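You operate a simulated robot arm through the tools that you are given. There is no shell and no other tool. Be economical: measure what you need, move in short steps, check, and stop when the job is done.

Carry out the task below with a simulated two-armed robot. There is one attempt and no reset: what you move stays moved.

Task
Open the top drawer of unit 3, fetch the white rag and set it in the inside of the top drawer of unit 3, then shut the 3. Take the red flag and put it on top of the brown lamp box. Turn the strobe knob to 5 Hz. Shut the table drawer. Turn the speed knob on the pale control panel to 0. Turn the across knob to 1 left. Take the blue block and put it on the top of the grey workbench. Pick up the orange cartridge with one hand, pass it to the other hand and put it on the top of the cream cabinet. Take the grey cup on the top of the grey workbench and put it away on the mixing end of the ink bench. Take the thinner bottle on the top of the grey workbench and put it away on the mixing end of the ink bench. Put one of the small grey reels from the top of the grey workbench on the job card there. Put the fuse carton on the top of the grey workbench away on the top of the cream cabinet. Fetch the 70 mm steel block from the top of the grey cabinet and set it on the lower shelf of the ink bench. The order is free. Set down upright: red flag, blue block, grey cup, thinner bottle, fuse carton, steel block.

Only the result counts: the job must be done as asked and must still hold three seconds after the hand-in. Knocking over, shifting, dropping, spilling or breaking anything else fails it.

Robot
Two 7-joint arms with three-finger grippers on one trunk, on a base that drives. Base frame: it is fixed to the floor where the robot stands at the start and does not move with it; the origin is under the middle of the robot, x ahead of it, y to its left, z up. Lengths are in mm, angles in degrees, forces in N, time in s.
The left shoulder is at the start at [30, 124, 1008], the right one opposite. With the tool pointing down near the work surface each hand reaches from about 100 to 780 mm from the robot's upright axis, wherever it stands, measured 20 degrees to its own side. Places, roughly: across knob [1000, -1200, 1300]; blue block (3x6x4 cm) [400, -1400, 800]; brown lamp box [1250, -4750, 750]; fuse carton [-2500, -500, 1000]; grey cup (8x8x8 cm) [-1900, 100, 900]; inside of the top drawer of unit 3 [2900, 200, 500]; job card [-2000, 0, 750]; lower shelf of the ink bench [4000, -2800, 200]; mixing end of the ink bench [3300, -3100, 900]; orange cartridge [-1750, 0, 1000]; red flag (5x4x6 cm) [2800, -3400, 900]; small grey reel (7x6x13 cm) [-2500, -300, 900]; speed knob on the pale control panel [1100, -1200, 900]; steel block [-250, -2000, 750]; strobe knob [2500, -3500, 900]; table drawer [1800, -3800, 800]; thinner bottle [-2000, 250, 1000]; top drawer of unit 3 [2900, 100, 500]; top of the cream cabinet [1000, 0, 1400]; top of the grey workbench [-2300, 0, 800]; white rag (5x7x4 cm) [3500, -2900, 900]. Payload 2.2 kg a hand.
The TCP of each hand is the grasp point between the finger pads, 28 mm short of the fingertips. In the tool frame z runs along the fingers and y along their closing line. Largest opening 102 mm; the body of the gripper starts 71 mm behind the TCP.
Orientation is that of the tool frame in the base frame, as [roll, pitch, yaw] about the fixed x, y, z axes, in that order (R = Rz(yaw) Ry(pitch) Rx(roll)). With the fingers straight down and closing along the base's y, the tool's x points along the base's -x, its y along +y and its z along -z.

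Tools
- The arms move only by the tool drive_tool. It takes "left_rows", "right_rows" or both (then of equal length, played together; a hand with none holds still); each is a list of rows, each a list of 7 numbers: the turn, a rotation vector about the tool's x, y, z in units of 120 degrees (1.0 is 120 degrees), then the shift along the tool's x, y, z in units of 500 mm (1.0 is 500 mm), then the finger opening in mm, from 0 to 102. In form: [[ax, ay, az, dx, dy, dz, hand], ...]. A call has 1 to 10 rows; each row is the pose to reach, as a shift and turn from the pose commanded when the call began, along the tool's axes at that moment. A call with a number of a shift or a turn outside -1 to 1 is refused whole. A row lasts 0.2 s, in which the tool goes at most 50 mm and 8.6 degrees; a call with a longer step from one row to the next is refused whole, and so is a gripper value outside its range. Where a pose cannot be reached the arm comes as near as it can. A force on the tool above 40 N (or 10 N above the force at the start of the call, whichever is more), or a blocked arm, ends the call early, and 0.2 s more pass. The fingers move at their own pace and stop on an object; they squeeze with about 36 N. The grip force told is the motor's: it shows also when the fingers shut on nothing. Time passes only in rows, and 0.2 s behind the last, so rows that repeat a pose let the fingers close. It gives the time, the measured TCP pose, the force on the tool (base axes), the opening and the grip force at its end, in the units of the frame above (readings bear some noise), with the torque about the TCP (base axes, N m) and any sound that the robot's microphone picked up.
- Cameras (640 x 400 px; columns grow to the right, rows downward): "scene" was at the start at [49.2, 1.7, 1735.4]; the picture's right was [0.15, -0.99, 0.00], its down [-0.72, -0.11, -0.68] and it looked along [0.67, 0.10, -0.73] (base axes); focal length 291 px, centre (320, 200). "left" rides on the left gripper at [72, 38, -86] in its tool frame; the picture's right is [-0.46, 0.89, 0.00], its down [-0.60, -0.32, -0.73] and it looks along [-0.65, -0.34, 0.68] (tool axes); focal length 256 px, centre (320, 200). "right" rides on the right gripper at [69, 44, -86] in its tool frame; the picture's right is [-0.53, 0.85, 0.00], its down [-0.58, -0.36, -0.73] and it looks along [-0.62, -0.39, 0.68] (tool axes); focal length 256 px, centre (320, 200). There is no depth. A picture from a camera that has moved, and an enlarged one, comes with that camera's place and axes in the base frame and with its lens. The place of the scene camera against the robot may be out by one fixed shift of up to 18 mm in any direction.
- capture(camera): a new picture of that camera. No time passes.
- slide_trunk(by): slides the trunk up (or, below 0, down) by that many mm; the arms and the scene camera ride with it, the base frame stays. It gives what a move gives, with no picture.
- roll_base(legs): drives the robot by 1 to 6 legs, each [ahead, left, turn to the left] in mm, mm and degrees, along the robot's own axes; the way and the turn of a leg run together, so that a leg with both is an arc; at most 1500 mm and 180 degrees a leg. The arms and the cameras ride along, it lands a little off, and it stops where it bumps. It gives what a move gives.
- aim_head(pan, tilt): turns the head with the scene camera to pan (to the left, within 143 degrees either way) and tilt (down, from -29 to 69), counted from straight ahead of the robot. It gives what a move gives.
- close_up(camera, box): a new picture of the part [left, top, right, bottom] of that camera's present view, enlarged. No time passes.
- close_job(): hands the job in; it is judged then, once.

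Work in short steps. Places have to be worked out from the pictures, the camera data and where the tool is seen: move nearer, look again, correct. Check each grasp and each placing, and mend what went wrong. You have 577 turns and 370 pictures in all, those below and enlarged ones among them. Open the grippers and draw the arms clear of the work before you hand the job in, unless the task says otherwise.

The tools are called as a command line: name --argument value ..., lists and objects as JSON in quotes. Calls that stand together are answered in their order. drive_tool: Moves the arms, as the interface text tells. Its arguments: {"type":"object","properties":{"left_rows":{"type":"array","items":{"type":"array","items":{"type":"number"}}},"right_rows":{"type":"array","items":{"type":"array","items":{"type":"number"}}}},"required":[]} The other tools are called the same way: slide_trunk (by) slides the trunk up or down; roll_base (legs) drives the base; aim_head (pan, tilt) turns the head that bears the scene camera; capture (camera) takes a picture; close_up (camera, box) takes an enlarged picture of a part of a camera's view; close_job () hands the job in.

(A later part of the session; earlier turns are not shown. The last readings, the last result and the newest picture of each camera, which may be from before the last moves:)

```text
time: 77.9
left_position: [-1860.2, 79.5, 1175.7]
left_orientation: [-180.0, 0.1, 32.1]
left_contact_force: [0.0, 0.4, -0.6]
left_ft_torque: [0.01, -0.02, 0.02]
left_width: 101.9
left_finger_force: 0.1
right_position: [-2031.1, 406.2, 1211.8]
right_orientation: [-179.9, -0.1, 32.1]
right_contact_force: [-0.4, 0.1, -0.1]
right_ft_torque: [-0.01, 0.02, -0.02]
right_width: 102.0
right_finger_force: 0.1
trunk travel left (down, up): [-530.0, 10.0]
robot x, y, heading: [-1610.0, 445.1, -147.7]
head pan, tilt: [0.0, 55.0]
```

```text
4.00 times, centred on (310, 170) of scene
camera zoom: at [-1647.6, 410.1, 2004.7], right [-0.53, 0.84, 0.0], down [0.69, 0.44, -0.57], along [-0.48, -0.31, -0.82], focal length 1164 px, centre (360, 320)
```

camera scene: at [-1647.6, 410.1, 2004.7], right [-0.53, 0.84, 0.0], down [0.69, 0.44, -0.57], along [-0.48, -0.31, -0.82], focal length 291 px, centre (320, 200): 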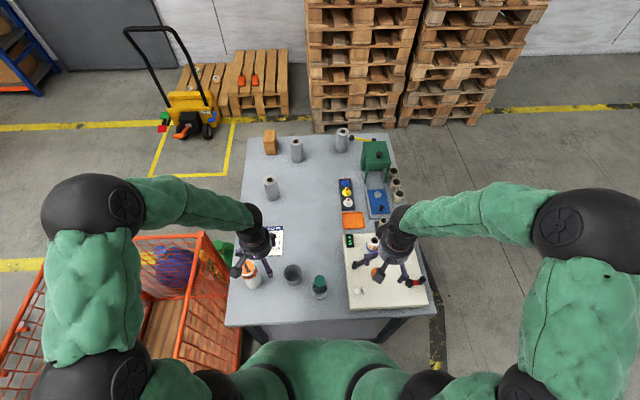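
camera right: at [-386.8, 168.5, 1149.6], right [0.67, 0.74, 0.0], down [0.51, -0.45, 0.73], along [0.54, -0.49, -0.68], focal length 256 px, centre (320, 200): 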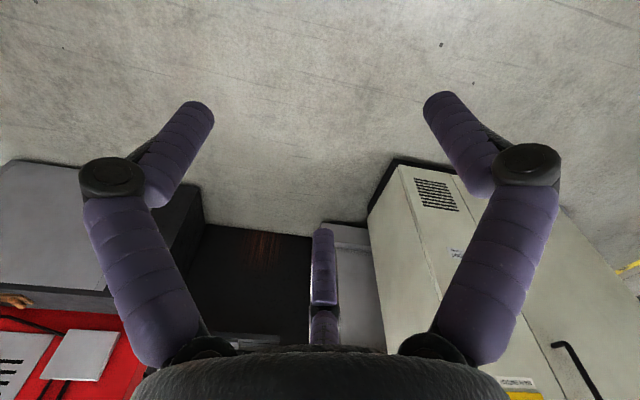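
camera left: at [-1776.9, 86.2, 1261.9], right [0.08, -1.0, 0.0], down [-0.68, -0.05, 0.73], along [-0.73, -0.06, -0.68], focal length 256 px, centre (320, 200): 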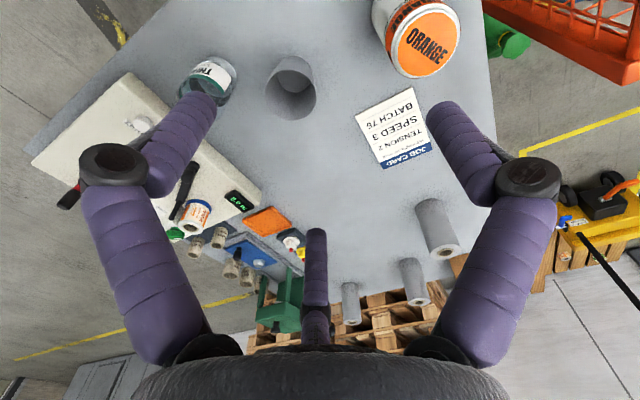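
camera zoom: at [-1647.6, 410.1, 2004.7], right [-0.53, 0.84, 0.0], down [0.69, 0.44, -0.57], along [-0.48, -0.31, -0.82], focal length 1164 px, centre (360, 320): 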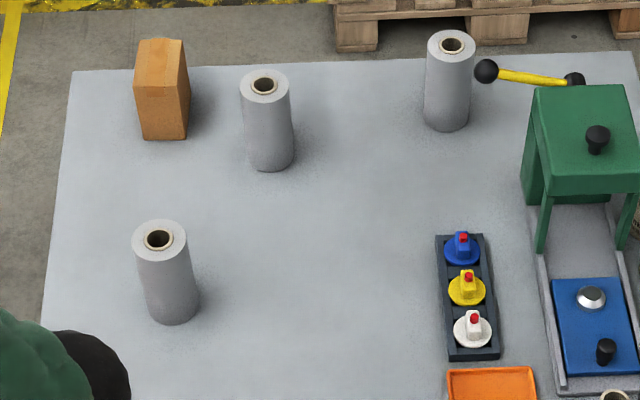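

I need depth; the right wrist camera gives a second viewpoint.

capture --camera "right"

```text
335 pictures are left
camera right: at [-1949.0, 406.3, 1301.1], right [0.0, -1.0, 0.0], down [-0.68, 0.0, 0.73], along [-0.73, 0.0, -0.68], focal length 256 px, centre (320, 200)
```

right: 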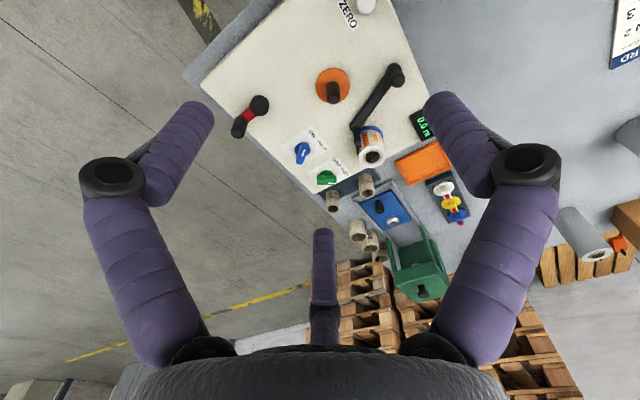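

Triangulating the job card gives a bench top near z≈857; the cartridge is around (-1842,-20) with its top near 1000. I bring the left hand above it and re-look.

drive_tool --left_rows '[[0, 0, 0, -0.037, 0.09, 0, 102], [0, 0, 0, -0.074, 0.187, 0, 102], [0, 0, 0, -0.074, 0.187, 0.06, 102]]'

capture --camera "left"

close_up --camera "scene" --box '[220, 200, 380, 300]'

```text
refused: row 2 steps farther than a row can; nothing moved
```

```text
334 pictures are left
camera left: at [-1776.9, 86.2, 1261.9], right [0.08, -1.0, 0.0], down [-0.68, -0.05, 0.73], along [-0.73, -0.06, -0.68], focal length 256 px, centre (320, 200)
```

left: 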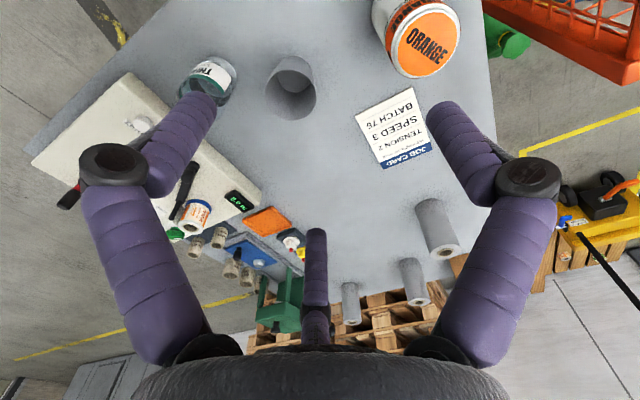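

```text
4.00 times, centred on (300, 250) of scene
camera zoom: at [-1647.6, 410.1, 2004.7], right [-0.53, 0.84, 0.0], down [0.69, 0.44, -0.57], along [-0.48, -0.31, -0.82], focal length 1164 px, centre (400, 0)
```

zoom: 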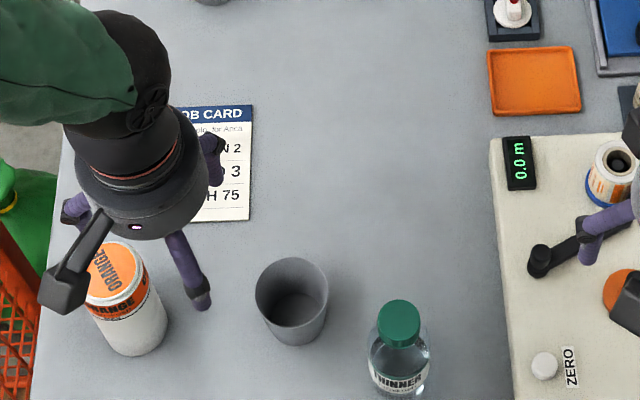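

The step was slightly too long; I repeat with finer rows.

drive_tool --left_rows '[[0, 0, 0, -0.025, 0.063, 0, 102], [0, 0, 0, -0.05, 0.125, 0, 102], [0, 0, 0, -0.074, 0.187, 0, 102], [0, 0, 0, -0.074, 0.187, 0.06, 102]]'

capture --camera "left"

close_up --camera "scene" --box '[220, 200, 380, 300]'

```text
time: 78.9
left_position: [-1841.9, -21.6, 1144.3]
left_orientation: [-179.8, 0.0, 32.1]
left_contact_force: [-0.5, 0.6, 0.1]
left_ft_torque: [0.0, -0.01, -0.03]
left_width: 101.8
left_finger_force: 0.0
right_position: [-2030.5, 407.3, 1213.3]
right_orientation: [-179.8, -0.2, 32.1]
right_contact_force: [-0.1, -0.2, 0.2]
right_ft_torque: [0.02, 0.0, 0.02]
right_width: 101.6
right_finger_force: 0.1
trunk travel left (down, up): [-530.0, 10.0]
robot x, y, heading: [-1611.2, 442.2, -147.7]
head pan, tilt: [0.0, 55.0]
```

```text
332 pictures are left
camera left: at [-1758.7, -14.5, 1230.0], right [0.08, -1.0, 0.0], down [-0.68, -0.05, 0.73], along [-0.73, -0.05, -0.68], focal length 256 px, centre (320, 200)
```

left: 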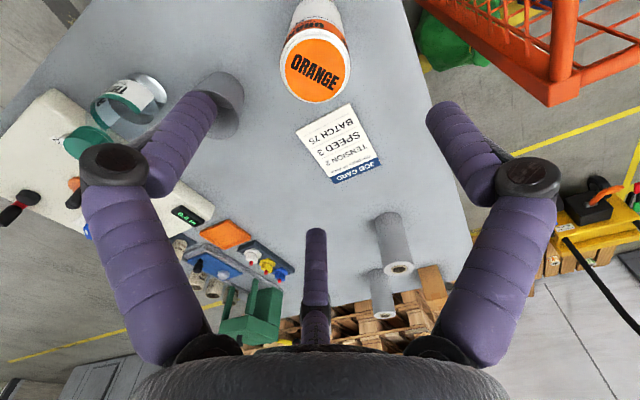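

```text
4.00 times, centred on (300, 250) of scene
camera zoom: at [-1648.4, 409.3, 2004.6], right [-0.53, 0.84, 0.0], down [0.69, 0.44, -0.57], along [-0.48, -0.31, -0.82], focal length 1164 px, centre (400, 0)
```

zoom: 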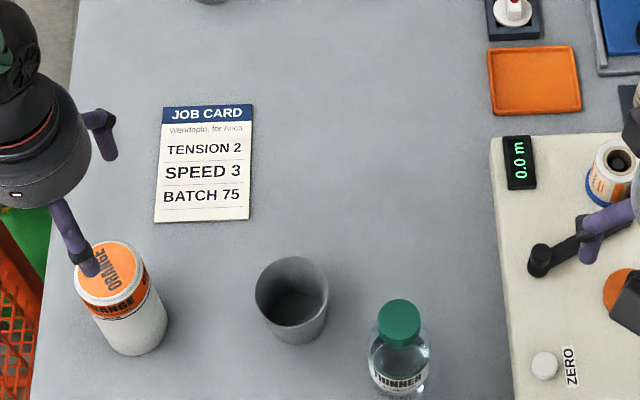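

Hand is centred over the cartridge (its cap lines up with the tool axis at z≈1000). Descend to z≈950 and grip.

drive_tool --left_rows '[[0, 0, 0, 0, -0.006, 0.08, 102], [0, 0, 0, 0, -0.006, 0.16, 102], [0, 0, 0, 0, -0.006, 0.24, 102], [0, 0, 0, 0, -0.006, 0.32, 102], [0, 0, 0, 0, -0.006, 0.386, 102], [0, 0, 0, 0, -0.006, 0.386, 40], [0, 0, 0, 0, -0.006, 0.386, 40], [0, 0, 0, 0, -0.006, 0.386, 40]]'

close_up --camera "scene" --box '[220, 200, 380, 300]'

```text
time: 80.7
left_position: [-1841.2, -18.9, 953.7]
left_orientation: [-179.9, 0.1, 32.0]
left_contact_force: [-1.0, 0.1, 2.0]
left_ft_torque: [-0.09, 0.21, 0.03]
left_width: 60.8
left_finger_force: 16.1
right_position: [-2030.2, 406.8, 1214.8]
right_orientation: [-179.9, 0.0, 32.0]
right_contact_force: [0.3, -0.4, 0.3]
right_ft_torque: [0.03, -0.01, -0.01]
right_width: 102.0
right_finger_force: 0.0
trunk travel left (down, up): [-530.0, 10.0]
robot x, y, heading: [-1612.3, 445.7, -147.7]
head pan, tilt: [0.0, 55.0]
```

```text
4.00 times, centred on (300, 250) of scene
camera zoom: at [-1647.5, 410.3, 2004.7], right [-0.53, 0.85, 0.0], down [0.69, 0.44, -0.57], along [-0.48, -0.31, -0.82], focal length 1164 px, centre (400, 0)
```

zoom: 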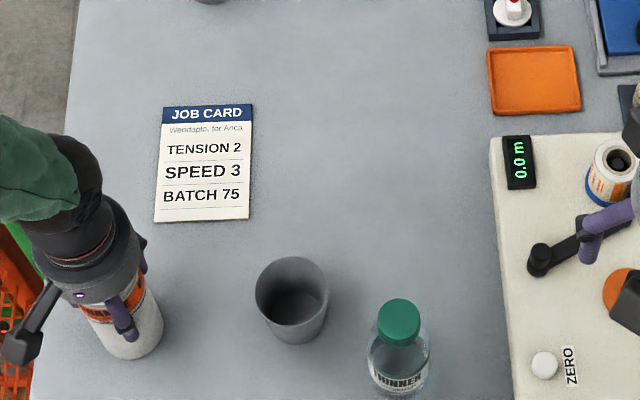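

Gripped (61 mm). Lift it and carry it to the middle in front of the robot for the handover.

drive_tool --left_rows '[[0, 0, 0, 0, 0, -0.09, 30], [0, 0, 0, 0, 0, -0.18, 30], [0, 0, 0, 0, 0, -0.27, 30], [0, 0, 0, 0, 0, -0.36, 30], [0, 0, 0, 0, -0.06, -0.42, 30], [0, 0, 0, 0, -0.15, -0.42, 30], [0, 0, 0, 0, -0.24, -0.42, 30], [0, 0, 0, 0, -0.33, -0.42, 30], [0, 0, 0, 0, -0.4, -0.42, 30]]'

capture --camera "scene"

```text
time: 82.7
left_position: [-1946.8, 155.3, 1160.3]
left_orientation: [-180.0, 0.1, 32.1]
left_contact_force: [0.4, -0.9, -1.3]
left_ft_torque: [-0.03, 0.0, 0.0]
left_width: 60.0
left_finger_force: 36.2
right_position: [-2030.9, 408.0, 1213.4]
right_orientation: [-180.0, -0.1, 32.1]
right_contact_force: [1.3, -0.4, 0.4]
right_ft_torque: [-0.04, 0.0, 0.02]
right_width: 102.1
right_finger_force: 0.0
trunk travel left (down, up): [-530.0, 10.0]
robot x, y, heading: [-1608.8, 447.0, -147.4]
head pan, tilt: [0.0, 55.0]
```

```text
329 pictures are left
camera scene: at [-1648.7, 411.1, 2004.7], right [-0.53, 0.84, 0.0], down [0.69, 0.44, -0.57], along [-0.48, -0.31, -0.82], focal length 291 px, centre (320, 200)
```

scene: 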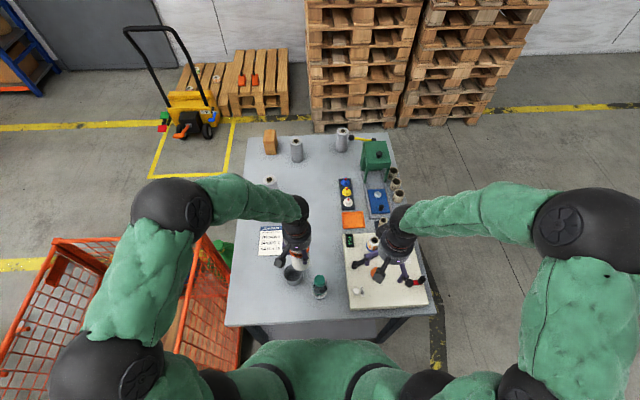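

Cartridge held firmly. I move the left hand 60 mm forward and rotate the right hand to point forward‑left and 25° down, ready to take the lower part.

drive_tool --left_rows '[[0, 0, 0, -0.06, 0, 0, 30], [0, 0, 0, -0.12, 0, 0, 30], [0, 0, 0, -0.12, 0, 0, 30], [0, 0, 0, -0.12, 0, 0, 30], [0, 0, 0, -0.12, 0, 0, 30], [0, 0, 0, -0.12, 0, 0, 30], [0, 0, 0, -0.12, 0, 0, 30], [0, 0, 0, -0.12, 0, 0, 30], [0, 0, 0, -0.12, 0, 0, 30], [0, 0, 0, -0.12, 0, 0, 30]]' --right_rows '[[-0.0189, -0.0518, -0.0296, 0, 0, 0, 102], [-0.0377, -0.1036, -0.0592, 0, 0, 0, 102], [-0.0566, -0.1555, -0.0888, 0, 0, 0, 102], [-0.0754, -0.2073, -0.1184, 0, 0, 0, 102], [-0.0943, -0.2591, -0.148, 0, 0, 0, 102], [-0.1132, -0.3109, -0.1776, 0, 0, 0, 102], [-0.132, -0.3627, -0.2072, 0, 0, 0, 102], [-0.1509, -0.4146, -0.2368, 0, 0, 0.02, 102], [-0.1697, -0.4664, -0.2664, -0.02, 0, 0.06, 102], [-0.1886, -0.5182, -0.296, -0.04, 0.03, 0.12, 102]]'

capture --camera "right"

capture --camera "scene"

```text
time: 84.9
left_position: [-1998.6, 119.9, 1161.1]
left_orientation: [-180.0, 0.0, 32.0]
left_contact_force: [-0.5, -0.1, -2.3]
left_ft_torque: [0.02, -0.01, 0.02]
left_width: 60.2
left_finger_force: 36.1
right_position: [-2040.0, 383.0, 1153.5]
right_orientation: [-179.7, 64.9, 72.3]
right_contact_force: [-0.9, -0.2, 0.4]
right_ft_torque: [-0.01, 0.03, 0.05]
right_width: 101.8
right_finger_force: 0.0
trunk travel left (down, up): [-530.0, 10.0]
robot x, y, heading: [-1612.8, 446.2, -147.8]
head pan, tilt: [0.0, 55.0]
```

```text
328 pictures are left
camera right: at [-1966.2, 471.5, 1127.9], right [0.74, -0.48, 0.48], down [-0.22, 0.51, 0.83], along [-0.64, -0.72, 0.27], focal length 256 px, centre (320, 200)
```

right: 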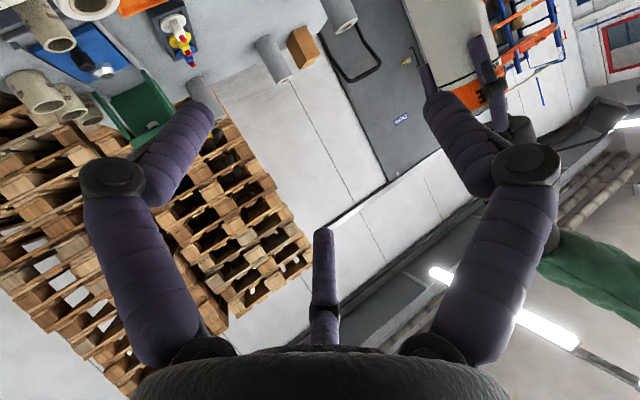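

```text
327 pictures are left
camera scene: at [-1650.0, 410.0, 2004.6], right [-0.53, 0.85, 0.0], down [0.69, 0.44, -0.57], along [-0.48, -0.31, -0.82], focal length 291 px, centre (320, 200)
```

scene: 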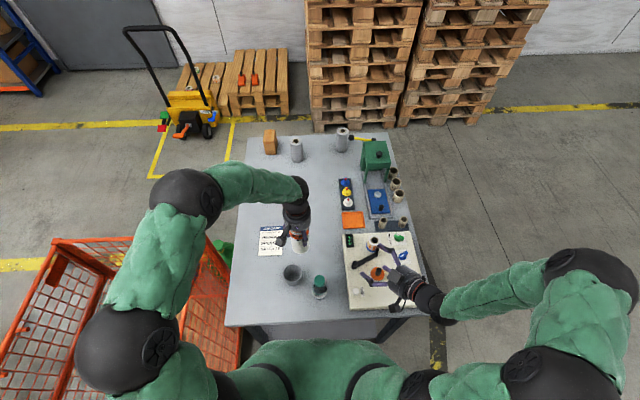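

The wrist camera sits on the underside now, so I steepen the tilt to 45° and move to a pre-grasp point 130 mm from the cartridge.

drive_tool --right_rows '[[0, 0.05, 0, -0.03, 0.04, 0.04, 102], [0, 0.1, 0, -0.07, 0.09, 0.09, 102], [0, 0.1667, 0, -0.11, 0.14, 0.14, 102], [0, 0.1667, 0, -0.15, 0.19, 0.19, 102], [0, 0.1667, 0, -0.191, 0.24, 0.232, 102]]'

capture --camera "scene"

capture --camera "right"

```text
time: 86.1
left_position: [-1997.1, 118.4, 1160.7]
left_orientation: [-179.9, 0.1, 32.0]
left_contact_force: [0.7, -0.7, -1.7]
left_ft_torque: [0.0, 0.01, 0.04]
left_width: 60.1
left_finger_force: 35.9
right_position: [-1967.8, 206.9, 1186.8]
right_orientation: [-179.8, 44.7, 72.1]
right_contact_force: [1.1, 0.6, 0.0]
right_ft_torque: [0.01, 0.02, 0.03]
right_width: 102.1
right_finger_force: 0.1
trunk travel left (down, up): [-530.0, 10.0]
robot x, y, heading: [-1610.5, 444.2, -147.5]
head pan, tilt: [0.0, 55.0]
```

```text
326 pictures are left
camera scene: at [-1646.2, 408.6, 2004.7], right [-0.53, 0.85, 0.0], down [0.69, 0.44, -0.57], along [-0.49, -0.31, -0.82], focal length 291 px, centre (320, 200)
```

scene: 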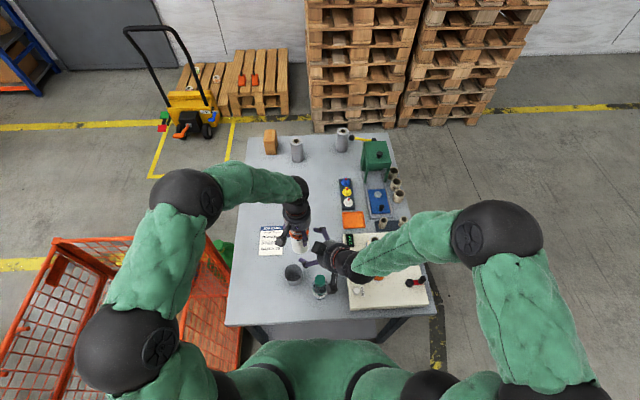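

```text
325 pictures are left
camera right: at [-1892.3, 298.0, 1201.3], right [0.69, -0.62, 0.38], down [-0.31, 0.21, 0.93], along [-0.65, -0.75, -0.05], focal length 256 px, centre (320, 200)
```

right: 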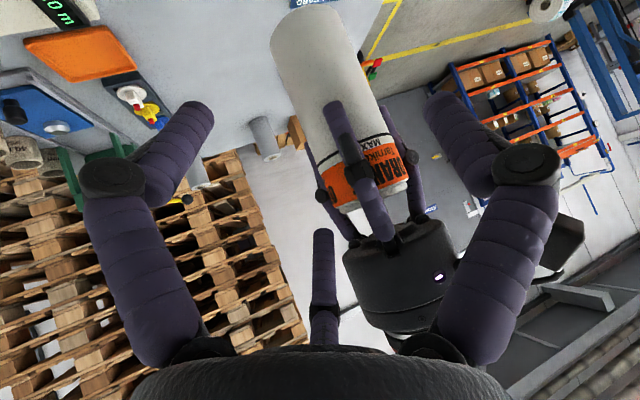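

Alignment looks right: the cartridge's lower part lies on the right tool axis. Advance 128 mm and close.

drive_tool --right_rows '[[0, 0, 0, -0.003, -0.001, 0.07, 102], [0, 0, 0, -0.006, -0.002, 0.14, 102], [0, 0, 0, -0.008, -0.003, 0.2, 102], [0, 0, 0, -0.009, -0.003, 0.254, 102], [0, 0, 0, -0.009, -0.003, 0.254, 102]]'

capture --camera "right"

close_up --camera "scene" --box '[220, 180, 380, 300]'

```text
time: 86.8
left_position: [-1993.0, 115.1, 1158.4]
left_orientation: [179.6, -0.3, 32.4]
left_contact_force: [0.4, -2.2, -1.1]
left_ft_torque: [0.02, 0.01, 0.11]
left_width: 60.4
left_finger_force: 36.1
right_position: [-1991.6, 154.2, 1140.5]
right_orientation: [-180.0, 45.2, 71.1]
right_contact_force: [0.6, 2.2, 0.1]
right_ft_torque: [-0.03, 0.0, -0.08]
right_width: 103.1
right_finger_force: 0.0
trunk travel left (down, up): [-530.0, 10.0]
robot x, y, heading: [-1612.5, 444.2, -147.5]
head pan, tilt: [0.0, 55.0]
stopped in row 3 (left hand): the force on the tool passed its limit at 76 N (the readings are from after the stop); the commanded pose is now the measured one
```

```text
324 pictures are left
camera right: at [-1915.4, 244.6, 1153.1], right [0.68, -0.63, 0.38], down [-0.31, 0.22, 0.92], along [-0.67, -0.74, -0.04], focal length 256 px, centre (320, 200)
```

right: 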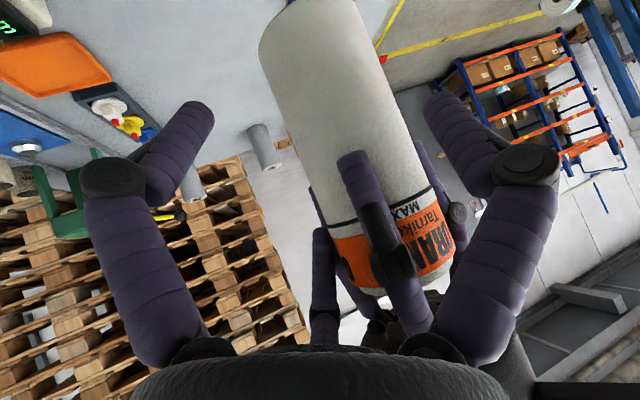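

```text
3.33 times, centred on (300, 240) of scene
camera zoom: at [-1647.6, 409.8, 2004.7], right [-0.53, 0.84, 0.0], down [0.69, 0.44, -0.57], along [-0.48, -0.31, -0.82], focal length 970 px, centre (387, 67)
```

zoom: 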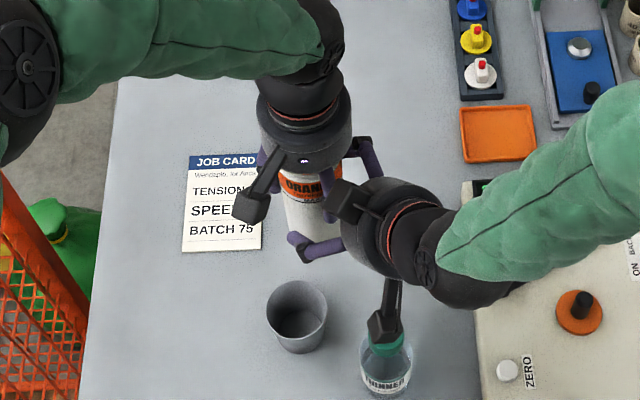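

The right palm hit the left finger linkage. I back off, come round to approach more from the robot's side (azimuth 20°, tilt 40°) and slide in horizontally from below.

drive_tool --right_rows '[[0, 0, 0, 0, 0, -0.09, 102], [0, 0, 0, 0, 0, -0.18, 102], [0.03, -0.01, 0.03, 0.045, 0.025, -0.14, 102], [0.06, -0.02, 0.06, 0.085, 0.048, -0.1, 102], [0.085, -0.03, 0.085, 0.125, 0.07, -0.06, 102], [0.109, -0.04, 0.11, 0.163, 0.093, -0.025, 102]]'

capture --camera "right"

close_up --camera "scene" --box '[220, 180, 380, 300]'

```text
time: 88.2
left_position: [-1993.1, 116.2, 1158.9]
left_orientation: [179.6, -0.2, 32.4]
left_contact_force: [-0.4, -0.8, -1.6]
left_ft_torque: [-0.01, -0.01, 0.03]
left_width: 60.4
left_finger_force: 36.2
right_position: [-1929.3, 201.2, 1088.3]
right_orientation: [178.7, 50.0, 51.4]
right_contact_force: [-0.1, -0.2, -0.6]
right_ft_torque: [0.01, 0.02, 0.0]
right_width: 101.8
right_finger_force: 0.1
trunk travel left (down, up): [-530.0, 10.0]
robot x, y, heading: [-1610.7, 447.6, -147.6]
head pan, tilt: [0.0, 55.0]
```

```text
322 pictures are left
camera right: at [-1828.2, 262.4, 1094.0], right [0.46, -0.78, 0.42], down [-0.18, 0.38, 0.91], along [-0.87, -0.49, 0.03], focal length 256 px, centre (320, 200)
```

right: 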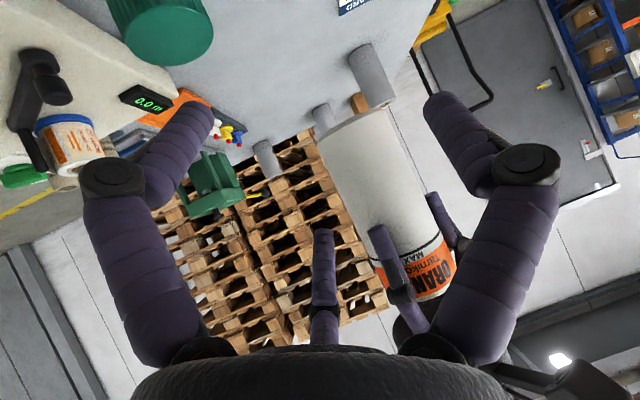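

```text
3.33 times, centred on (300, 240) of scene
camera zoom: at [-1647.5, 407.9, 2004.7], right [-0.53, 0.85, 0.0], down [0.69, 0.44, -0.57], along [-0.48, -0.31, -0.82], focal length 970 px, centre (387, 67)
```

zoom: 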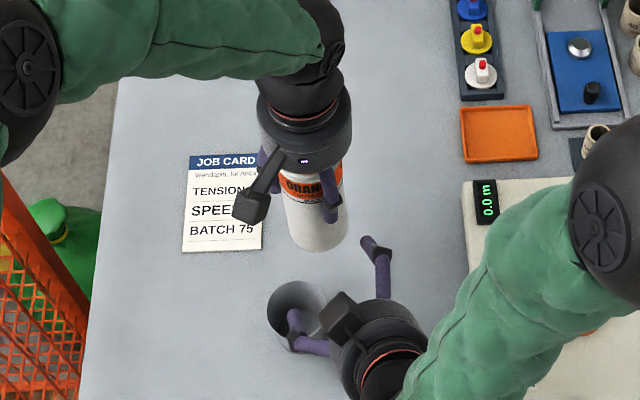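

Now slide in horizontally to straddle the lower end of the cartridge.

drive_tool --right_rows '[[0, 0, 0, -0.036, 0.002, 0.04, 102], [0, 0, 0, -0.072, 0.003, 0.08, 102], [0, 0, 0, -0.108, 0.005, 0.12, 102], [0, 0, 0, -0.142, 0.006, 0.156, 102], [0, 0, 0, -0.142, 0.006, 0.156, 102]]'

close_up --camera "scene" --box '[220, 180, 380, 300]'

```text
time: 89.0
left_position: [-1995.3, 109.0, 1161.9]
left_orientation: [179.4, 0.1, 32.6]
left_contact_force: [0.0, 0.7, -2.1]
left_ft_torque: [0.0, 0.02, 0.03]
left_width: 61.3
left_finger_force: 35.9
right_position: [-1970.0, 150.7, 1085.7]
right_orientation: [178.2, 48.9, 50.4]
right_contact_force: [-0.5, -0.4, -0.6]
right_ft_torque: [-0.01, 0.0, -0.02]
right_width: 102.7
right_finger_force: 0.1
trunk travel left (down, up): [-530.0, 10.0]
robot x, y, heading: [-1612.4, 444.2, -147.7]
head pan, tilt: [0.0, 55.0]
stopped in row 3 (left hand): the force on the tool passed its limit at 49 N (the readings are from after the stop); the commanded pose is now the measured one
```

```text
3.33 times, centred on (300, 240) of scene
camera zoom: at [-1647.9, 409.9, 2004.7], right [-0.53, 0.84, 0.0], down [0.69, 0.44, -0.57], along [-0.48, -0.31, -0.82], focal length 970 px, centre (387, 67)
```

zoom: 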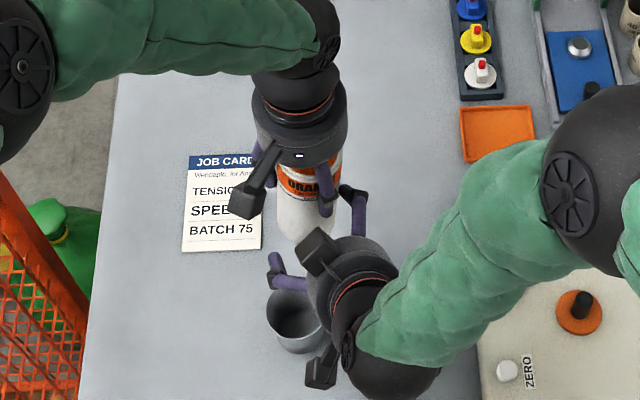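

Another contact. I look closely at the hands' geometry before going on.

close_up --camera "scene" --box '[270, 200, 330, 300]'

capture --camera "left"

capture --camera "right"

```text
4.00 times, centred on (300, 250) of scene
camera zoom: at [-1647.9, 409.9, 2004.7], right [-0.53, 0.84, 0.0], down [0.69, 0.44, -0.57], along [-0.48, -0.31, -0.82], focal length 1164 px, centre (400, 0)
```

zoom: 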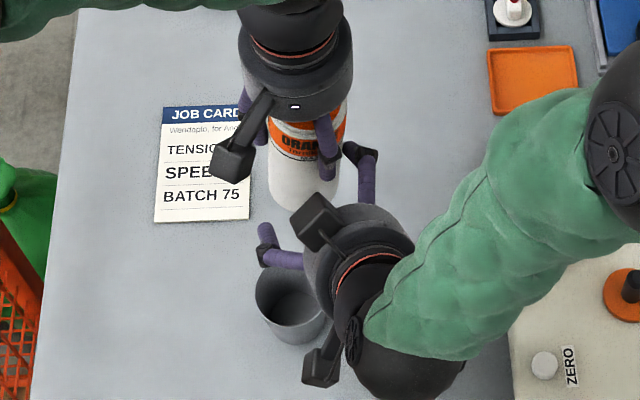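

```text
318 pictures are left
camera left: at [-1913.1, 117.4, 1248.5], right [0.09, -1.0, 0.01], down [-0.68, -0.05, 0.73], along [-0.73, -0.07, -0.68], focal length 256 px, centre (320, 200)
```

left: 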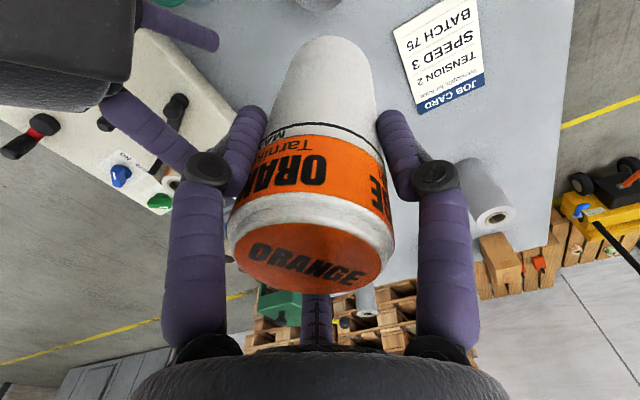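

```text
317 pictures are left
camera right: at [-1866.9, 210.1, 1092.7], right [0.44, -0.79, 0.42], down [-0.2, 0.37, 0.91], along [-0.88, -0.48, 0.01], focal length 256 px, centre (320, 200)
```

right: 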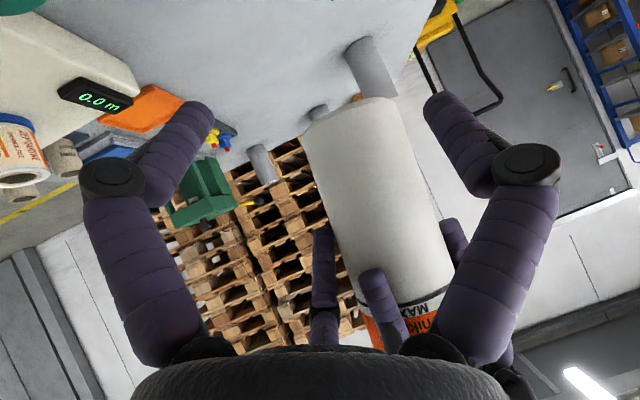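

The extra box on the right hand clashes with the left camera. Better: a face-to-face handover — left hand turned to point right, right hand pointing left, gripping opposite ends. First back off and turn both hands halfway.

drive_tool --left_rows '[[0, 0, 0, 0, 0, 0, 30], [0, 0, 0, 0, 0, 0, 30], [0, 0, 0, 0, 0, 0, 30], [0, 0, 0, 0, 0, 0, 30], [0.07, 0, 0, 0, 0, 0, 30], [0.14, 0, 0, 0, 0, 0, 30], [0.21, 0, 0, 0, 0, 0, 30], [0.28, 0, 0, 0, 0, 0, 30], [0.35, 0, 0, 0, 0, 0, 30]]' --right_rows '[[0, 0, 0, 0.05, 0, -0.055, 102], [0, 0, 0, 0.1, 0, -0.11, 102], [0, 0, 0, 0.145, 0, -0.167, 102], [-0.056, 0.018, 0.037, 0.11, -0.07, -0.173, 102], [-0.112, 0.036, 0.074, 0.075, -0.14, -0.18, 102], [-0.168, 0.054, 0.111, 0.04, -0.21, -0.186, 102], [-0.224, 0.072, 0.148, 0.006, -0.28, -0.193, 102], [-0.28, 0.09, 0.185, -0.028, -0.348, -0.199, 102], [-0.335, 0.107, 0.222, -0.028, -0.348, -0.199, 102]]'

capture --camera "scene"

```text
time: 91.0
left_position: [-1994.6, 108.3, 1162.6]
left_orientation: [-138.5, 0.2, 32.7]
left_contact_force: [-0.2, 0.0, -1.0]
left_ft_torque: [-0.03, -0.02, 0.02]
left_width: 60.8
left_finger_force: 35.8
right_position: [-2068.2, 310.1, 1157.5]
right_orientation: [124.0, 24.8, 29.5]
right_contact_force: [0.2, 0.4, 0.8]
right_ft_torque: [0.05, -0.01, 0.0]
right_width: 101.7
right_finger_force: 0.1
trunk travel left (down, up): [-530.0, 10.0]
robot x, y, heading: [-1614.2, 446.0, -147.6]
head pan, tilt: [0.0, 55.0]
```

```text
316 pictures are left
camera scene: at [-1648.4, 408.8, 2004.6], right [-0.53, 0.85, 0.0], down [0.69, 0.44, -0.57], along [-0.48, -0.31, -0.82], focal length 291 px, centre (320, 200)
```

scene: 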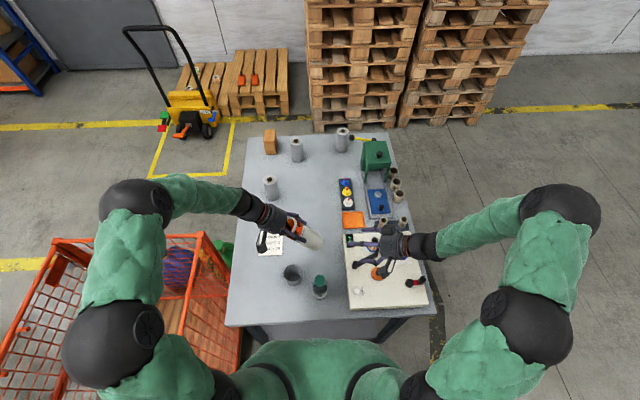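

Working well. Finish both rotations.

drive_tool --left_rows '[[0.0675, 0, 0, 0, 0, 0, 30], [0.135, 0, 0, 0, 0, 0, 30], [0.2, 0, 0, 0, 0, 0, 30], [0.27, 0, 0, 0, 0, 0, 30], [0.335, 0, 0, 0, 0, 0, 30], [0.404, 0, 0, 0, 0, 0, 30], [0.404, 0, 0, 0, 0, 0, 30]]' --right_rows '[[-0.05, 0.016, 0.033, 0, 0, 0, 102], [-0.1, 0.032, 0.066, 0, 0, 0, 102], [-0.15, 0.048, 0.099, 0, 0, 0, 102], [-0.2, 0.064, 0.132, 0, 0, 0, 102], [-0.25, 0.08, 0.165, 0, 0, 0, 102], [-0.297, 0.095, 0.196, 0, 0, 0, 102], [-0.297, 0.095, 0.196, 0, 0, 0, 102]]'

close_up --camera "scene" --box '[220, 180, 440, 300]'

capture --camera "right"

```text
time: 92.5
left_position: [-1995.0, 108.6, 1162.4]
left_orientation: [-90.1, 0.3, 32.7]
left_contact_force: [0.3, -0.8, -0.8]
left_ft_torque: [-0.1, -0.05, 0.04]
left_width: 60.9
left_finger_force: 35.9
right_position: [-2065.5, 311.3, 1158.6]
right_orientation: [88.7, -0.4, 33.8]
right_contact_force: [0.2, 0.1, 0.5]
right_ft_torque: [-0.01, 0.0, -0.02]
right_width: 102.0
right_finger_force: 0.1
trunk travel left (down, up): [-530.0, 10.0]
robot x, y, heading: [-1612.9, 445.5, -147.6]
head pan, tilt: [0.0, 55.0]
```

```text
2.91 times, centred on (330, 240) of scene
camera zoom: at [-1646.9, 410.7, 2004.8], right [-0.53, 0.84, 0.0], down [0.69, 0.44, -0.57], along [-0.48, -0.31, -0.82], focal length 846 px, centre (291, 84)
```

zoom: 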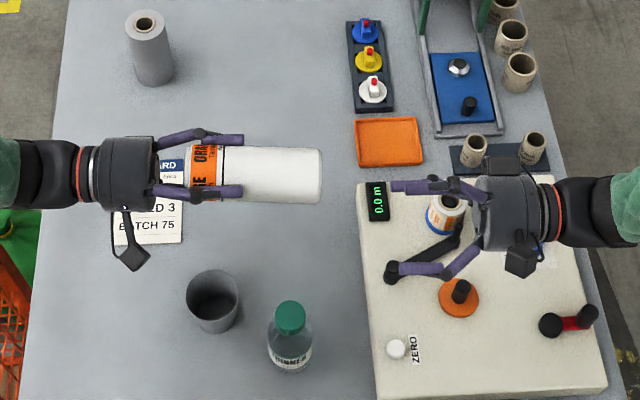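

```text
314 pictures are left
camera right: at [-2057.3, 421.1, 1202.4], right [-0.46, -0.29, 0.84], down [-0.88, 0.28, -0.38], along [-0.13, -0.92, -0.38], focal length 256 px, centre (320, 200)
```

right: 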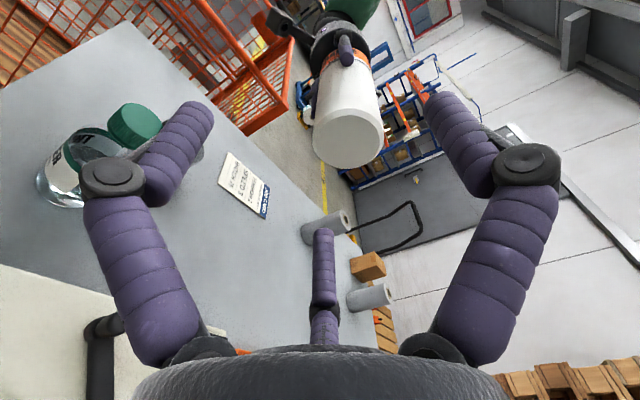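

Geometry is clean now. Align the right hand with the cartridge axis (53 mm forward) and approach partly.

drive_tool --right_rows '[[0.01, 0, 0, -0.053, 0.004, 0, 102], [0.01, 0, -0.009, -0.106, 0.008, 0, 102], [0.01, 0, -0.009, -0.106, 0.008, 0.07, 102], [0.01, 0, -0.009, -0.106, 0.008, 0.14, 102]]'

close_up --camera "scene" --box '[220, 180, 440, 300]'

capture --camera "right"

```text
time: 93.5
left_position: [-1995.4, 108.0, 1162.7]
left_orientation: [-90.2, 0.1, 32.6]
left_contact_force: [0.0, -0.2, -1.3]
left_ft_torque: [-0.06, -0.03, -0.02]
left_width: 60.8
left_finger_force: 36.0
right_position: [-2070.6, 219.9, 1163.0]
right_orientation: [90.0, 0.7, 33.7]
right_contact_force: [-0.4, -0.2, 0.7]
right_ft_torque: [0.03, 0.01, 0.03]
right_width: 102.0
right_finger_force: 0.1
trunk travel left (down, up): [-530.0, 10.0]
robot x, y, heading: [-1611.5, 441.9, -147.4]
head pan, tilt: [0.0, 55.0]
```

```text
2.91 times, centred on (330, 240) of scene
camera zoom: at [-1647.5, 408.6, 2004.7], right [-0.53, 0.85, 0.0], down [0.69, 0.44, -0.57], along [-0.48, -0.31, -0.82], focal length 846 px, centre (291, 84)
```

zoom: 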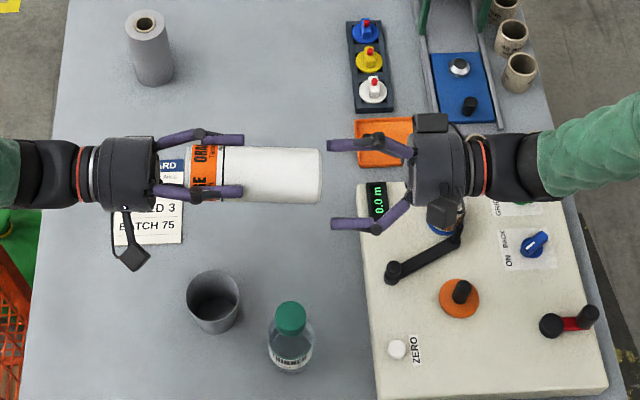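

```text
312 pictures are left
camera right: at [-2060.4, 330.2, 1206.9], right [-0.44, -0.29, 0.85], down [-0.89, 0.29, -0.36], along [-0.14, -0.91, -0.38], focal length 256 px, centre (320, 200)
```

right: 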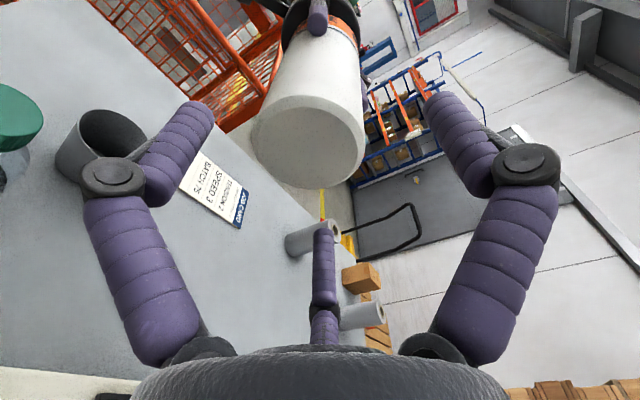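

Right hand is coaxial; the cartridge end is ~31 mm ahead of its TCP. Advance 66 mm and close the right fingers.

drive_tool --right_rows '[[0, 0, 0, 0, -0.008, 0.065, 102], [0, 0, 0, 0, -0.008, 0.132, 102], [0, 0, 0, 0, -0.008, 0.132, 102], [0, 0, 0, 0, -0.008, 0.132, 50], [0, 0, 0, 0, -0.008, 0.132, 50], [0, 0, 0, 0, -0.008, 0.132, 50]]'

close_up --camera "scene" --box '[220, 180, 440, 300]'

```text
time: 95.0
left_position: [-1995.8, 107.4, 1161.4]
left_orientation: [-90.3, 0.1, 32.8]
left_contact_force: [-1.3, -9.6, -16.1]
left_ft_torque: [-0.15, 0.0, 0.9]
left_width: 60.6
left_finger_force: 36.0
right_position: [-2034.1, 168.6, 1159.5]
right_orientation: [89.9, 0.7, 33.8]
right_contact_force: [1.5, 9.8, 14.1]
right_ft_torque: [-0.77, -0.57, -0.43]
right_width: 61.3
right_finger_force: 35.8
trunk travel left (down, up): [-530.0, 10.0]
robot x, y, heading: [-1614.1, 441.0, -147.8]
head pan, tilt: [0.0, 55.0]
```

```text
2.91 times, centred on (330, 240) of scene
camera zoom: at [-1647.7, 409.9, 2004.7], right [-0.53, 0.84, 0.0], down [0.69, 0.44, -0.57], along [-0.48, -0.31, -0.82], focal length 846 px, centre (291, 84)
```

zoom: 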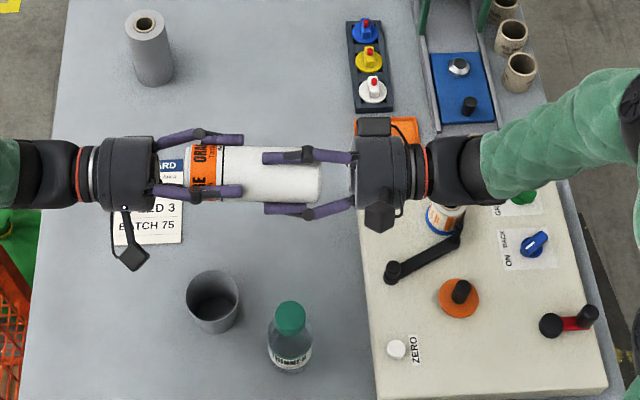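

Right hand grips (61 mm, 36 N). Release with the left and withdraw it along its axis.

drive_tool --left_rows '[[0, 0, 0, 0, 0, 0, 102], [0, 0, 0, 0, 0, 0, 102], [0, 0, 0, 0, 0, -0.06, 102], [0, 0, 0, 0, 0, -0.14, 102], [0, 0, 0, 0, 0, -0.22, 102], [0, 0, 0, 0, 0, -0.3, 102]]'

capture --camera "scene"

```text
time: 96.3
left_position: [-1914.6, -18.1, 1159.6]
left_orientation: [-90.2, 0.1, 32.5]
left_contact_force: [0.7, 0.2, 0.9]
left_ft_torque: [0.02, 0.02, 0.0]
left_width: 102.0
left_finger_force: 0.0
right_position: [-2033.9, 168.8, 1158.4]
right_orientation: [90.1, 0.7, 33.7]
right_contact_force: [0.0, -0.5, 0.2]
right_ft_torque: [0.03, 0.03, 0.0]
right_width: 60.7
right_finger_force: 35.6
trunk travel left (down, up): [-530.0, 10.0]
robot x, y, heading: [-1610.4, 441.7, -147.9]
head pan, tilt: [0.0, 55.0]
```

```text
310 pictures are left
camera scene: at [-1646.6, 408.3, 2004.7], right [-0.53, 0.85, 0.0], down [0.69, 0.44, -0.57], along [-0.48, -0.31, -0.82], focal length 291 px, centre (320, 200)
```

scene: 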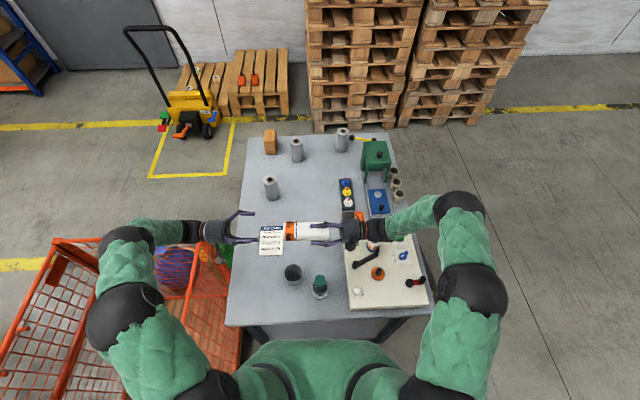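

The cartridge is now solely in the right hand. Return both hands to a carrying posture pointing down, in two steps.

drive_tool --left_rows '[[-0.07, 0, 0, 0.02, -0.02, -0.02, 102], [-0.14, 0, 0, 0.04, -0.04, -0.02, 102], [-0.21, 0, 0, 0.06, -0.06, -0.02, 102], [-0.28, 0, 0, 0.08, -0.08, -0.02, 102], [-0.35, 0, 0, 0.1, -0.1, -0.02, 102], [-0.42, 0, 0, 0.12, -0.1, -0.02, 102], [-0.49, 0, 0, 0.14, -0.1, -0.02, 102], [-0.56, 0, 0, 0.16, -0.1, -0.02, 102], [-0.63, 0, 0, 0.16, -0.1, -0.02, 102], [-0.7, 0, 0, 0.16, -0.1, -0.02, 102]]' --right_rows '[[0, 0, 0, 0, 0.04, -0.08, 50], [0, 0, 0, 0, 0.08, -0.16, 50], [0.06, 0, 0, 0.03, 0.12, -0.24, 50], [0.12, 0, 0, 0.06, 0.16, -0.32, 50], [0.18, 0, 0, 0.09, 0.2, -0.38, 50], [0.24, 0, 0, 0.12, 0.2, -0.4, 50], [0.3, 0, 0, 0.15, 0.2, -0.4, 50], [0.36, 0, 0, 0.18, 0.2, -0.4, 50], [0.42, 0, 0, 0.2, 0.2, -0.4, 50], [0.48, 0, 0, 0.2, 0.2, -0.4, 50]]'

drive_tool --left_rows '[[-0.05, 0, 0, 0, 0, 0, 102], [-0.05, 0, 0, 0, 0, 0, 102], [-0.05, 0, 0, 0, 0, 0, 102], [-0.05, 0, 0, 0, 0, 0, 102]]' --right_rows '[[0.07, 0, 0, 0, 0, 0, 50], [0.14, 0, 0, 0, 0, 0, 50], [0.21, 0, 0, 0, 0, 0, 50], [0.27, 0, 0, 0, 0, 0, 50]]'

capture --camera "scene"

```text
time: 98.5
left_position: [-1841.1, 17.6, 1211.6]
left_orientation: [-174.3, 0.2, 32.6]
left_contact_force: [0.6, 1.4, -0.2]
left_ft_torque: [0.0, 0.02, -0.02]
left_width: 101.9
left_finger_force: 0.0
right_position: [-2060.1, 391.3, 1257.2]
right_orientation: [147.8, 0.7, 33.8]
right_contact_force: [0.4, -0.4, -1.6]
right_ft_torque: [0.04, 0.02, 0.01]
right_width: 60.5
right_finger_force: 35.2
trunk travel left (down, up): [-530.0, 10.0]
robot x, y, heading: [-1611.4, 439.5, -147.7]
head pan, tilt: [0.0, 55.0]
```

```text
time: 99.5
left_position: [-1840.5, 18.7, 1212.3]
left_orientation: [179.8, 0.2, 32.6]
left_contact_force: [0.1, -0.1, -0.3]
left_ft_torque: [0.03, 0.02, 0.0]
left_width: 101.8
left_finger_force: 0.1
right_position: [-2063.6, 391.8, 1257.9]
right_orientation: [149.3, 0.7, 33.7]
right_contact_force: [-0.3, 0.1, -2.2]
right_ft_torque: [0.03, 0.04, 0.01]
right_width: 60.6
right_finger_force: 35.2
right hand out of reach, approached as far as the arm can: row 1, 2, 3, 4
trunk travel left (down, up): [-530.0, 10.0]
robot x, y, heading: [-1611.6, 444.1, -147.8]
head pan, tilt: [0.0, 55.0]
```

```text
309 pictures are left
camera scene: at [-1647.8, 410.5, 2004.7], right [-0.53, 0.85, 0.0], down [0.69, 0.44, -0.57], along [-0.48, -0.31, -0.82], focal length 291 px, centre (320, 200)
```

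scene: 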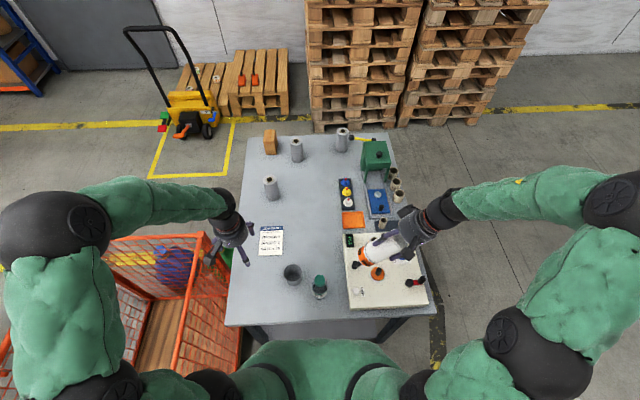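

The right wrist hit a limit; I lower that hand a little to see whether it can straighten.

drive_tool --right_rows '[[0, 0, 0, 0, 0, 0.05, 50], [0, 0, 0, 0, 0, 0.1, 50], [0, 0, 0, 0, 0, 0.16, 50], [0, 0, 0, 0, 0, 0.16, 50]]'

```text
time: 100.5
left_position: [-1841.7, 18.6, 1212.1]
left_orientation: [179.8, 0.1, 32.5]
left_contact_force: [0.6, 0.7, 0.1]
left_ft_torque: [-0.02, 0.01, 0.0]
left_width: 102.3
left_finger_force: 0.0
right_position: [-2039.8, 355.1, 1187.5]
right_orientation: [149.1, 0.7, 33.6]
right_contact_force: [1.3, 0.8, -1.7]
right_ft_torque: [0.04, 0.03, -0.03]
right_width: 60.7
right_finger_force: 35.5
trunk travel left (down, up): [-530.0, 10.0]
robot x, y, heading: [-1613.6, 443.8, -147.8]
head pan, tilt: [0.0, 55.0]
```

Good enough for carrying. I retrace: back away from the bench and turn to go through the gap nose-first.

roll_base --legs '[[-487, -118, 0], [0, 0, 108]]'

capture --camera "scene"

```text
time: 107.9
left_position: [-800.0, 691.0, 1212.7]
left_orientation: [179.9, 0.1, 138.5]
left_contact_force: [-1.2, -0.2, 0.2]
left_ft_torque: [-0.02, 0.02, 0.02]
left_width: 102.2
left_finger_force: 0.1
right_position: [-1070.4, 408.8, 1188.1]
right_orientation: [149.2, 0.8, 139.6]
right_contact_force: [-1.1, -0.4, -2.0]
right_ft_torque: [0.01, 0.02, -0.01]
right_width: 60.5
right_finger_force: 36.4
trunk travel left (down, up): [-530.0, 10.0]
robot x, y, heading: [-1271.9, 795.0, -41.7]
head pan, tilt: [0.0, 55.0]
```

```text
308 pictures are left
camera scene: at [-1241.1, 758.2, 2004.7], right [-0.67, -0.74, 0.0], down [-0.61, 0.55, -0.57], along [0.43, -0.38, -0.82], focal length 291 px, centre (320, 200)
```

scene: 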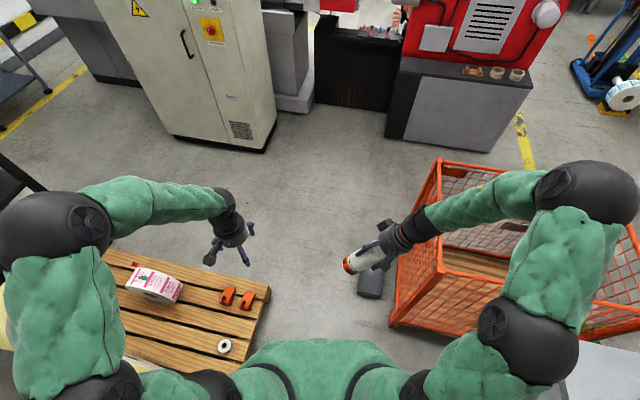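

Drive back through the gap along the same line.

roll_base --legs '[[0, 0, 2], [650, 0, 0], [640, 0, 0], [0, 0, -80]]'

capture --camera "scene"

```text
time: 118.4
left_position: [-264.6, -505.2, 1212.8]
left_orientation: [179.9, 0.1, 62.6]
left_contact_force: [0.0, -0.3, -0.3]
left_ft_torque: [0.01, 0.02, 0.02]
left_width: 102.1
left_finger_force: 0.0
right_position: [-606.4, -311.3, 1187.7]
right_orientation: [149.3, 0.7, 63.7]
right_contact_force: [0.4, 0.3, -0.7]
right_ft_torque: [0.03, 0.01, 0.01]
right_width: 60.6
right_finger_force: 35.8
trunk travel left (down, up): [-530.0, 10.0]
robot x, y, heading: [-279.9, -19.1, -117.6]
head pan, tilt: [0.0, 55.0]
```

```text
307 pictures are left
camera scene: at [-298.4, -69.2, 2004.7], right [-0.89, 0.46, 0.0], down [0.38, 0.73, -0.57], along [-0.27, -0.51, -0.82], focal length 291 px, centre (320, 200)
```

scene: 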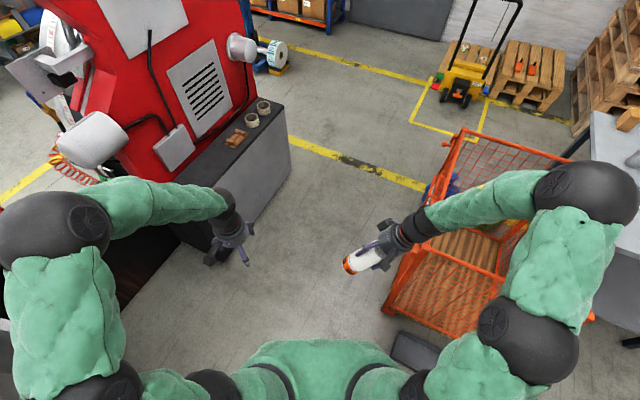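

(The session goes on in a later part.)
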